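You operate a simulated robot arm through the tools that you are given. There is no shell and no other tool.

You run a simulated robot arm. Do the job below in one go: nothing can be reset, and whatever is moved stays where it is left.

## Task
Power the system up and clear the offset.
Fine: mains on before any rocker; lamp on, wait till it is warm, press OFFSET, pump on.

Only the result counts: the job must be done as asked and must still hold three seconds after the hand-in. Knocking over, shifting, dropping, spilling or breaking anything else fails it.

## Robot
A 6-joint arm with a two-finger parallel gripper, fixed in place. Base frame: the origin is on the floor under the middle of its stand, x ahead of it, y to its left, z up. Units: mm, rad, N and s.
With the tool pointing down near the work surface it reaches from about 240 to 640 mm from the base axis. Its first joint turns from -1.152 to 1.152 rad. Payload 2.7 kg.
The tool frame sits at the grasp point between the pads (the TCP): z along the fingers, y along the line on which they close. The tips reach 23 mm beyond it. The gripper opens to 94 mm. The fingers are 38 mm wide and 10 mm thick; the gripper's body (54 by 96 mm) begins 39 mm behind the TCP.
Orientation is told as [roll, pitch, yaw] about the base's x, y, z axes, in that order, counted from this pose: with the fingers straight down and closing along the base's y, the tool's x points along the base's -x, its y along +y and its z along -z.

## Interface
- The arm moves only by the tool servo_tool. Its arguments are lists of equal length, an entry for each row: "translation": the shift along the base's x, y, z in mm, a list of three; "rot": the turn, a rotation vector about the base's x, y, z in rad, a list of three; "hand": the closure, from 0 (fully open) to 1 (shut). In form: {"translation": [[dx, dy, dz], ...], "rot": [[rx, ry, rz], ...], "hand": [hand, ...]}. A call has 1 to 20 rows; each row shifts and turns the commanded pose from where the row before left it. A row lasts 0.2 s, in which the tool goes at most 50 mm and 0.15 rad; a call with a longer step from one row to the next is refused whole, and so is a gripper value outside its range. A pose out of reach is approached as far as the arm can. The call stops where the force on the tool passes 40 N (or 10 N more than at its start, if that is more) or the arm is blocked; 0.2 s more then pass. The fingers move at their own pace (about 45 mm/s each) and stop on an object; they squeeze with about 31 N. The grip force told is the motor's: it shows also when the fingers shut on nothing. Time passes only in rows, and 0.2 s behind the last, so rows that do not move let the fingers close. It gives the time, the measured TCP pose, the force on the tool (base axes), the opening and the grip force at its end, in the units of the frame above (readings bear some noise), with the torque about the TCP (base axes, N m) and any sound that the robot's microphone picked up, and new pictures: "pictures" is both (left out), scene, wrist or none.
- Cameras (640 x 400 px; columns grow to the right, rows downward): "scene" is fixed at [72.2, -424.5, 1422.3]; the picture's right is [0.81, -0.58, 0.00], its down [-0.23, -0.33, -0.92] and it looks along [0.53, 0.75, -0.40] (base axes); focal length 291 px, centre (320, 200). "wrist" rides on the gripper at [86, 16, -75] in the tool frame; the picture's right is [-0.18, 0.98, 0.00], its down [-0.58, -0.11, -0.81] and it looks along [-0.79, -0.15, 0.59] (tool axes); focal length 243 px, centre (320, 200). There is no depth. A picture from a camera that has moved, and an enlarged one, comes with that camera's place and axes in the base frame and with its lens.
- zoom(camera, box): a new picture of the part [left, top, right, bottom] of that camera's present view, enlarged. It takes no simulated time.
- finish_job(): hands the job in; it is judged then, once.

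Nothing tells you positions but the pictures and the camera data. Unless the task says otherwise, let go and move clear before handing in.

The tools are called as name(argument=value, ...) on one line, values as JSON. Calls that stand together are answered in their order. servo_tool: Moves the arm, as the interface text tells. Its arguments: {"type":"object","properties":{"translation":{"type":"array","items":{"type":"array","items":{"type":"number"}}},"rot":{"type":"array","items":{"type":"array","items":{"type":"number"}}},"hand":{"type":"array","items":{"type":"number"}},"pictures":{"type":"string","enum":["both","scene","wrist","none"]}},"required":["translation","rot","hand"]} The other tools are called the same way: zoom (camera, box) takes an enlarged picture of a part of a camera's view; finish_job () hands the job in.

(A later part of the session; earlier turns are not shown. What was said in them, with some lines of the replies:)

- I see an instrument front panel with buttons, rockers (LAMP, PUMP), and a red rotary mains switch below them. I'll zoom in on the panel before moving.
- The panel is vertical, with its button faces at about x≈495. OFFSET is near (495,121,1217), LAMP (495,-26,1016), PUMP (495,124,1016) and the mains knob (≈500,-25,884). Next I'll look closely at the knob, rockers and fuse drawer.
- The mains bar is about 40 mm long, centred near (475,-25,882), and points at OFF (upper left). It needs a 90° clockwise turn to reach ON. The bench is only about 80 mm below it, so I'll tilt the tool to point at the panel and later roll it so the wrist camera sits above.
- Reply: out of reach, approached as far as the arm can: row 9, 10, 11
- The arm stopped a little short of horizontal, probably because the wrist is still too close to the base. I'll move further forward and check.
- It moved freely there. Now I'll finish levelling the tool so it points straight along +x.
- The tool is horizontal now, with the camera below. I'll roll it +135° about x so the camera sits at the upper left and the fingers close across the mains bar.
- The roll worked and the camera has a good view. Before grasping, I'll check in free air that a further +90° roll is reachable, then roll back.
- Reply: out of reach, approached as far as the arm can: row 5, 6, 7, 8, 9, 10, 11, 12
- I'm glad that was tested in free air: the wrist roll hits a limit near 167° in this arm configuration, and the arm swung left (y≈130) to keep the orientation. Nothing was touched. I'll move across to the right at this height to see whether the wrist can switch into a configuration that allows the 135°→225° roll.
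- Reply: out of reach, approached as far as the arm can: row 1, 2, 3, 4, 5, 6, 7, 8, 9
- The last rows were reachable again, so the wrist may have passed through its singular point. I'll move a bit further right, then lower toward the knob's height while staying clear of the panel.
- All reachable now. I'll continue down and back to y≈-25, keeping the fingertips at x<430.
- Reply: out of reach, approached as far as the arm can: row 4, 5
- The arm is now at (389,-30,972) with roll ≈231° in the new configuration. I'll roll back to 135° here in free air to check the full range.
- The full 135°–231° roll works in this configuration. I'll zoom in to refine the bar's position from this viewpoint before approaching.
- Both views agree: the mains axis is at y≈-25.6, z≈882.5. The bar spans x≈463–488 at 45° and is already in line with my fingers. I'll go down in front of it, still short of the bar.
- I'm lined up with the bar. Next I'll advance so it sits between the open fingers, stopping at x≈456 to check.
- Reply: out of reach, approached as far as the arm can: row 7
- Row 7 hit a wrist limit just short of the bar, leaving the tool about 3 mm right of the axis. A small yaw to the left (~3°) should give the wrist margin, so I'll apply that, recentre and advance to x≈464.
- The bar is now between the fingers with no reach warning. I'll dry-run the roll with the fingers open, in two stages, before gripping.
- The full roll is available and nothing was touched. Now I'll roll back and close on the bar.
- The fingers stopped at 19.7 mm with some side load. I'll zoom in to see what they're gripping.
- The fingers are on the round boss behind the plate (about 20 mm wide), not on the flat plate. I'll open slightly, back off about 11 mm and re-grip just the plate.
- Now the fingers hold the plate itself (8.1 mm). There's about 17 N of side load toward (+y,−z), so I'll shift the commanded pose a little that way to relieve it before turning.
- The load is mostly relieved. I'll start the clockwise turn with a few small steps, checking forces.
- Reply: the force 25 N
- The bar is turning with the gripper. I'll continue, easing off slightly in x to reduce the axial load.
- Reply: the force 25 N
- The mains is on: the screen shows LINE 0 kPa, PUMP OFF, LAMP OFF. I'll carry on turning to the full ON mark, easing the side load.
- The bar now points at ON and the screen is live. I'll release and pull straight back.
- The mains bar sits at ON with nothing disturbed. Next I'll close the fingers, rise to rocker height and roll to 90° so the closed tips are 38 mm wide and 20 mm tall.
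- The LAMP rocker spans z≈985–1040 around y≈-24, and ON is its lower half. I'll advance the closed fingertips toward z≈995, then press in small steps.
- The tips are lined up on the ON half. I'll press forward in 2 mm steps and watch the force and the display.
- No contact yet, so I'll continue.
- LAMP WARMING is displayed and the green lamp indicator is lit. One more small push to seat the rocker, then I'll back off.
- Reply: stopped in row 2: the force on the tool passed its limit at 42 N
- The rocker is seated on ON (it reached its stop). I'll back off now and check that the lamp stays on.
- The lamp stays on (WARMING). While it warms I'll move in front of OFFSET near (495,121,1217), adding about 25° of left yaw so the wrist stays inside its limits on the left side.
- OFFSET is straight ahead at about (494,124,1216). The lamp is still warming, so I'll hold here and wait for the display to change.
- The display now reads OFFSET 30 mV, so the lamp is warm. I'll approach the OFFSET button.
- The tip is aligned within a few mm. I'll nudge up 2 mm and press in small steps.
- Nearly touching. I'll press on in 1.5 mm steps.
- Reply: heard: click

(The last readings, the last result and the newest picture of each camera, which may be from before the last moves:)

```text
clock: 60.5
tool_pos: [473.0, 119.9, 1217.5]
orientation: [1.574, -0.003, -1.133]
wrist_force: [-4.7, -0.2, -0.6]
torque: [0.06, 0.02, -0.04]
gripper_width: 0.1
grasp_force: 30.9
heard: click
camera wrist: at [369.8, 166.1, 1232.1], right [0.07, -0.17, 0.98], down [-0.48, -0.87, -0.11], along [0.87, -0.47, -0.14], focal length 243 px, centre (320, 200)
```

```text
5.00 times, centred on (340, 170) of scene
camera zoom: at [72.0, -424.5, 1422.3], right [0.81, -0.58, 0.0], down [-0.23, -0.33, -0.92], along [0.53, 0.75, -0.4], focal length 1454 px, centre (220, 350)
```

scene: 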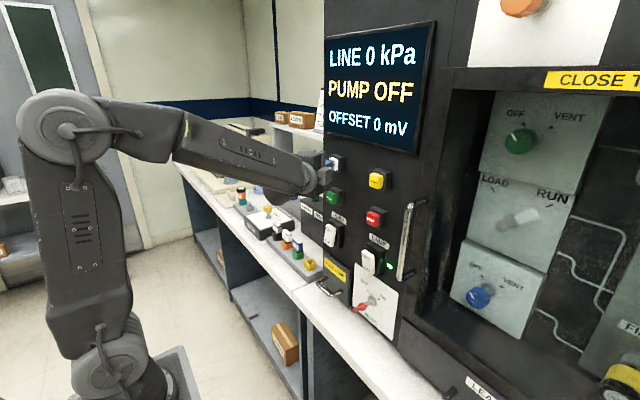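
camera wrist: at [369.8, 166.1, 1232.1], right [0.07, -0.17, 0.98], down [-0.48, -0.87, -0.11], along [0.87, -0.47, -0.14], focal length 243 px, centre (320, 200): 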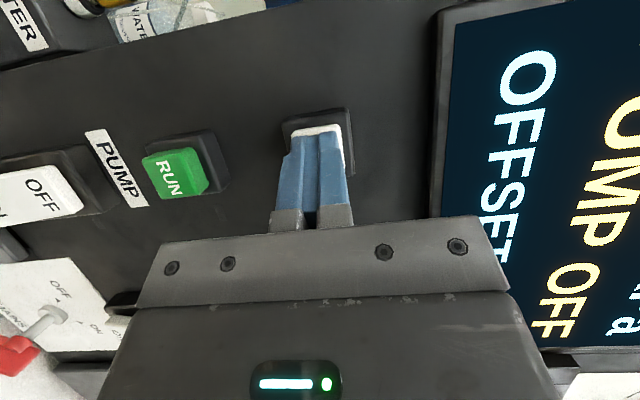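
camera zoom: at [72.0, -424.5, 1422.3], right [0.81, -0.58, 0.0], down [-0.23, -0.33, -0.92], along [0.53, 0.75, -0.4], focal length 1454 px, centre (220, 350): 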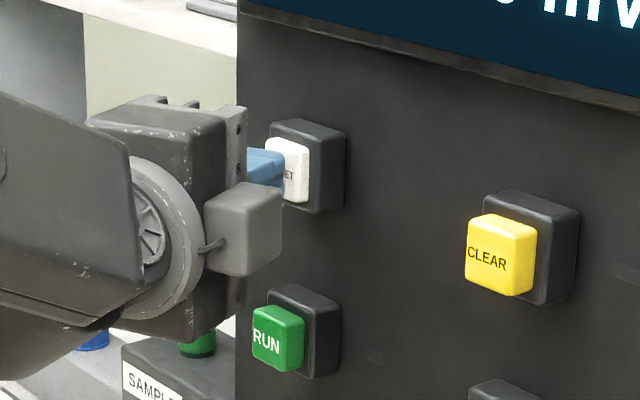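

There was a click and the display reads OFFSET 0 mV. I'll back off and move down in front of the PUMP rocker.

servo_tool(translation=[[-5, 0, 0], [-15, 0, 0], [-25, 0, 0], [-25, 0, 0], [0, 0.5, -28], [0, 0.5, -28], [0, 0.5, -28], [0, 0.5, -28], [0, 0, -28], [0, 0, -28], [0, 0, -28], [0, 0, -26], [0, 0, 0]], rot=[[0, 0, 0], [0, 0, 0], [0, 0, 0], [0, 0, 0], [0, 0, 0], [0, 0, 0], [0, 0, 0], [0, 0, 0], [0, 0, 0], [0, 0, 0], [0, 0, 0], [0, 0, 0], [0, 0, 0]], hand=[1, 1, 1, 1, 1, 1, 1, 1, 1, 1, 1, 1, 1])

zoom(camera="wrist", box=[220, 40, 440, 220])

zoom(camera="scene", box=[290, 180, 410, 310])

```text
clock: 63.3
tool_pos: [405.0, 122.0, 995.5]
orientation: [1.576, -0.002, -1.133]
wrist_force: [0.6, 0.6, -0.5]
torque: [0.02, 0.0, 0.01]
gripper_width: 0.0
grasp_force: 31.0
camera wrist: at [300.4, 168.0, 1010.2], right [0.07, -0.17, 0.98], down [-0.48, -0.87, -0.11], along [0.87, -0.47, -0.14], focal length 243 px, centre (320, 200)
```

scene: 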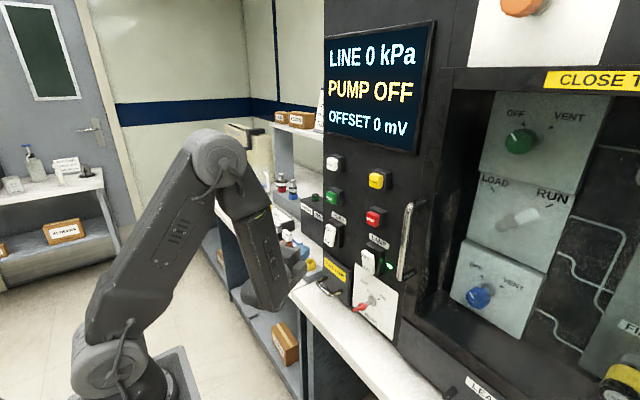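
wrist: 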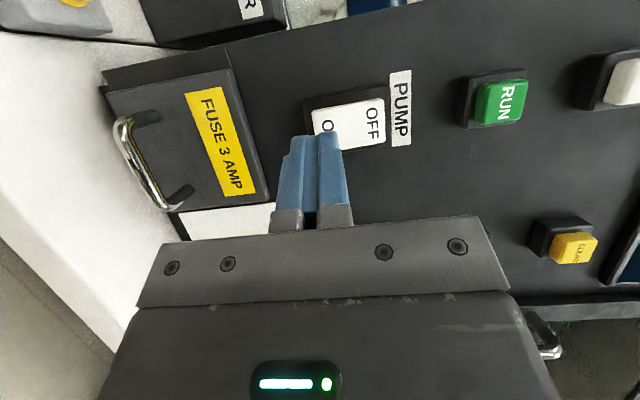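

```text
2.22 times, centred on (330, 130) of wrist
camera zoom: at [300.4, 168.0, 1010.2], right [0.07, -0.17, 0.98], down [-0.48, -0.87, -0.11], along [0.87, -0.47, -0.14], focal length 539 px, centre (298, 356)
```

zoom: 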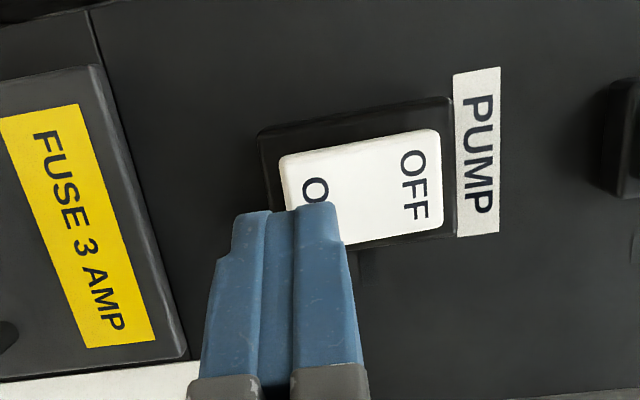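

```text
3.08 times, centred on (350, 245) of scene
camera zoom: at [72.2, -424.5, 1422.3], right [0.81, -0.58, 0.0], down [-0.23, -0.33, -0.92], along [0.53, 0.75, -0.4], focal length 895 px, centre (228, 62)
```

zoom: 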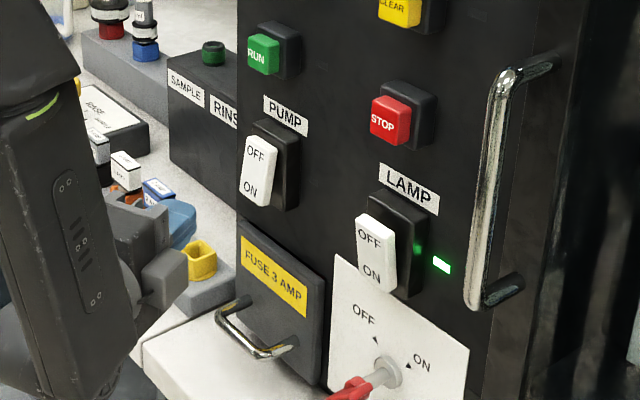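

The tips are lined up with the lower (ON) half of the PUMP rocker. I'll advance to just short of contact.

servo_tool(translation=[[12, 0, 0], [12, 0, 0], [12, 0, 0], [10, 0, 0], [8, 0, 0], [4, 0, 0], [2, 0, 0], [0, 0, 0]], rot=[[0, 0, 0], [0, 0, 0], [0, 0, 0], [0, 0, 0], [0, 0, 0], [0, 0, 0], [0, 0, 0], [0, 0, 0]], hand=[1, 1, 1, 1, 1, 1, 1, 1])

zoom(camera="wrist", box=[220, 40, 440, 220])

zoom(camera="scene", box=[290, 180, 410, 310])

```text
clock: 65.1
tool_pos: [463.8, 121.8, 995.5]
orientation: [1.574, 0.0, -1.133]
wrist_force: [-2.1, -0.6, -0.2]
torque: [0.01, 0.02, -0.01]
gripper_width: 0.0
grasp_force: 31.4
camera wrist: at [360.2, 168.0, 1010.3], right [0.07, -0.17, 0.98], down [-0.48, -0.87, -0.11], along [0.87, -0.47, -0.14], focal length 243 px, centre (320, 200)
```

scene: 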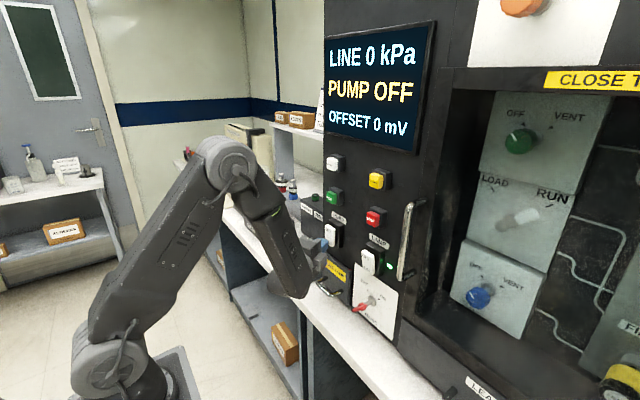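
wrist: 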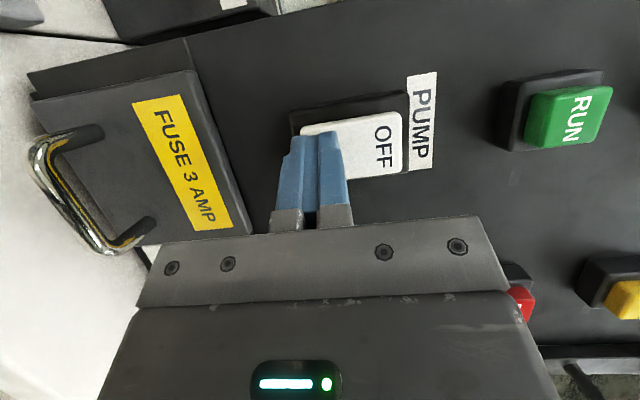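

```text
2.22 times, centred on (330, 130) of wrist
camera zoom: at [360.2, 168.0, 1010.3], right [0.07, -0.17, 0.98], down [-0.48, -0.87, -0.11], along [0.87, -0.47, -0.14], focal length 539 px, centre (298, 356)
```

zoom: 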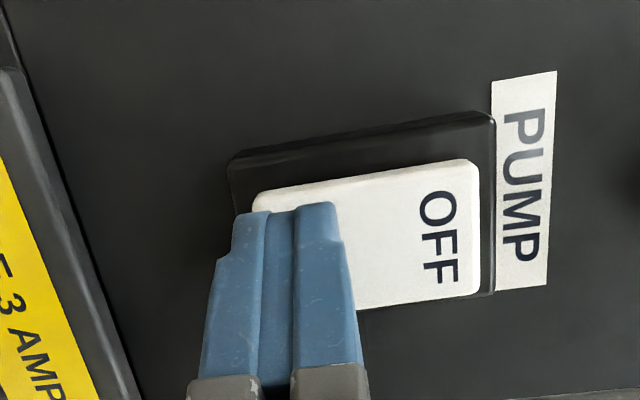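

```text
3.08 times, centred on (350, 245) of scene
camera zoom: at [72.1, -424.5, 1422.3], right [0.81, -0.58, 0.0], down [-0.23, -0.33, -0.92], along [0.53, 0.75, -0.4], focal length 895 px, centre (228, 62)
```

zoom: 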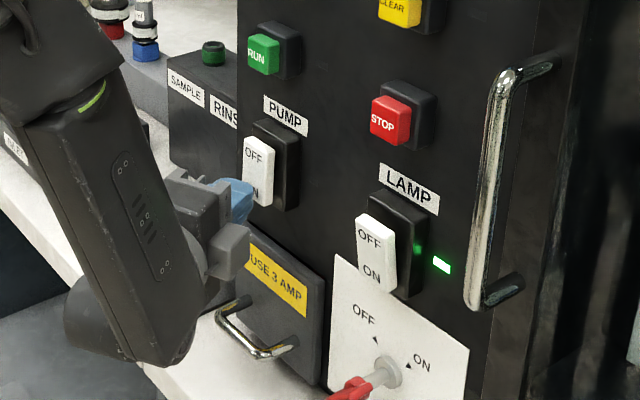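

I'm just touching the rocker, so I'll press in 1.5 mm steps.

servo_tool(translation=[[1.5, 0, 0], [1.5, 0, 0], [1.5, 0, 0], [1.5, 0, 0], [0, 0, 0]], rot=[[0, 0, 0], [0, 0, 0], [0, 0, 0], [0, 0, 0], [0, 0, 0]], hand=[1, 1, 1, 1, 1])

zoom(camera="scene", box=[290, 180, 410, 310])

```text
clock: 66.1
tool_pos: [466.7, 123.3, 994.9]
orientation: [1.575, -0.002, -1.13]
wrist_force: [-16.3, -5.4, 5.8]
torque: [0.01, -0.32, -0.31]
gripper_width: 0.0
grasp_force: 30.9
stopped in row 4: the force on the tool passed its limit at 45 N (the readings are from after the stop); the commanded pose is now the measured one
camera wrist: at [362.4, 167.7, 1010.4], right [0.08, -0.17, 0.98], down [-0.48, -0.87, -0.11], along [0.87, -0.46, -0.15], focal length 243 px, centre (320, 200)
```

scene: 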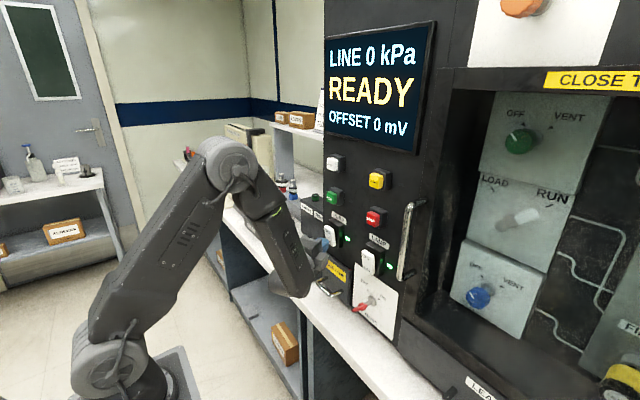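
wrist: 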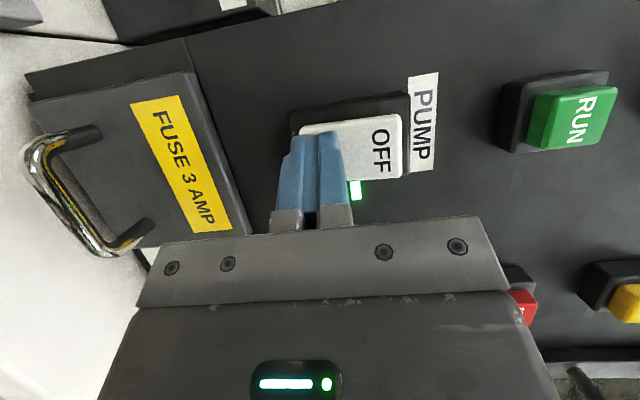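

```text
3.08 times, centred on (350, 245) of scene
camera zoom: at [71.6, -424.8, 1422.2], right [0.81, -0.58, 0.0], down [-0.23, -0.32, -0.92], along [0.53, 0.75, -0.4], focal length 895 px, centre (228, 62)
```

zoom: 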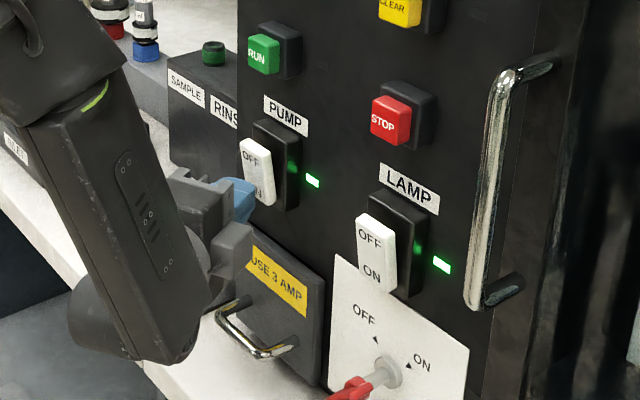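

READY is displayed with the pump indicator lit and OFFSET at 0 mV. I'll back off, wait a few seconds and confirm it all holds.

servo_tool(translation=[[-5, 0, 0], [-15, 0, 0], [-25, 0, 0], [-25, 0, 0], [0, 0, 0], [0, 0, 0], [0, 0, 0], [0, 0, 0], [0, 0, 0], [0, 0, 0], [0, 0, 0], [0, 0, 0], [0, 0, 0], [0, 0, 0], [0, 0, 0], [0, 0, 0], [0, 0, 0], [0, 0, 0], [0, 0, 0], [0, 0, 0]], rot=[[0, 0, 0], [0, 0, 0], [0, 0, 0], [0, 0, 0], [0, 0, 0], [0, 0, 0], [0, 0, 0], [0, 0, 0], [0, 0, 0], [0, 0, 0], [0, 0, 0], [0, 0, 0], [0, 0, 0], [0, 0, 0], [0, 0, 0], [0, 0, 0], [0, 0, 0], [0, 0, 0], [0, 0, 0], [0, 0, 0]], hand=[1, 1, 1, 1, 1, 1, 1, 1, 1, 1, 1, 1, 1, 1, 1, 1, 1, 1, 1, 1])

zoom(camera="scene", box=[290, 180, 410, 330])

zoom(camera="scene", box=[300, 20, 440, 200])

```text
clock: 70.3
tool_pos: [397.5, 122.7, 995.5]
orientation: [1.572, -0.003, -1.129]
wrist_force: [-1.1, 0.6, -0.5]
torque: [0.0, 0.02, 0.01]
gripper_width: 0.0
grasp_force: 30.8
camera wrist: at [293.4, 168.3, 1010.8], right [0.08, -0.17, 0.98], down [-0.48, -0.87, -0.11], along [0.87, -0.46, -0.15], focal length 243 px, centre (320, 200)
```

scene: 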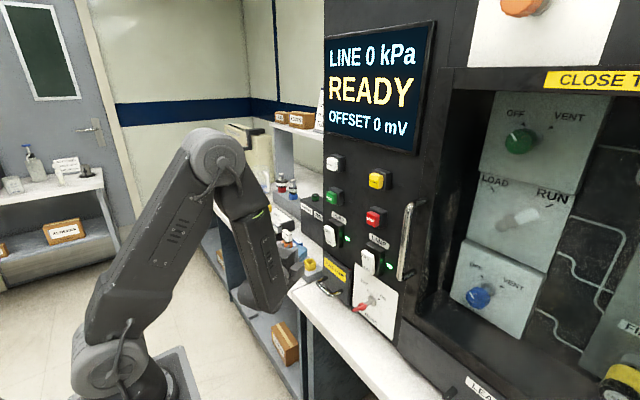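
wrist: 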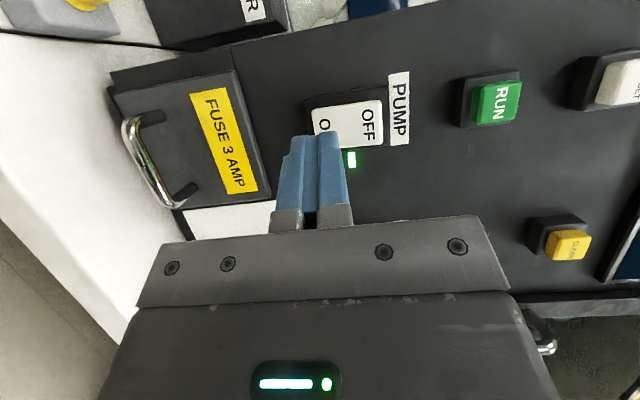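

```text
2.67 times, centred on (350, 255) of scene
camera zoom: at [72.2, -424.5, 1422.3], right [0.81, -0.58, 0.0], down [-0.23, -0.33, -0.92], along [0.53, 0.75, -0.4], focal length 776 px, centre (240, 53)
```

zoom: 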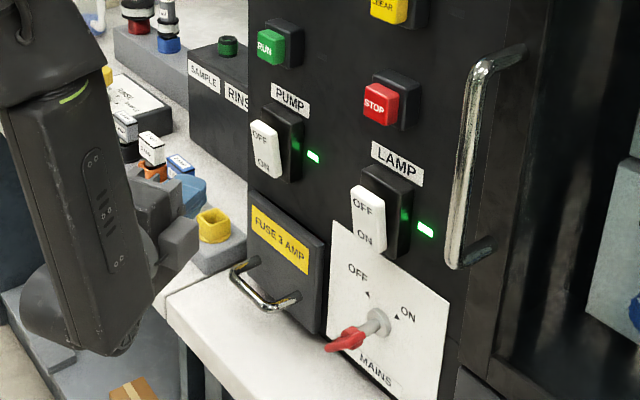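

```text
2.22 times, centred on (370, 110) of scene
camera zoom: at [72.2, -424.5, 1422.3], right [0.81, -0.58, 0.0], down [-0.23, -0.33, -0.92], along [0.53, 0.75, -0.4], focal length 646 px, centre (209, 400)
```

zoom: 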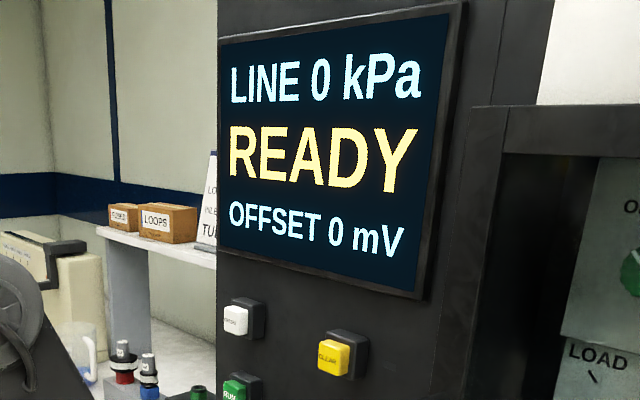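

The mains bar is at ON, both rockers are on with green indicators, and after about 4 s the display still reads LINE 0 kPa, READY, OFFSET 0 mV. The arm is clear of the panel and nothing else has moved, so I'm handing in.

finish_job()

```text
The job is handed in.
```

The system is powered up and the offset is cleared. About 4 s after the last step the display still read READY, OFFSET 0 mV and LINE 0 kPa. I handed the job in then, but no verdict has come back.

I followed the order you gave:
1. **Mains:** I turned the red knob to ON before touching any rocker, and the display came on.
2. **Lamp:** I pressed its rocker to ON. The display showed LAMP WARMING, then changed to OFFSET 30 mV, which I took to mean it was warm.
3. **OFFSET:** I pressed the button once, heard a click, and the reading went to 0 mV.
4. **Pump:** I pressed its rocker to ON, and the display changed from PUMP OFF to READY.

Both rockers' green indicators are lit. The arm is clear of the panel and not holding anything. I saw nothing else moved or knocked.
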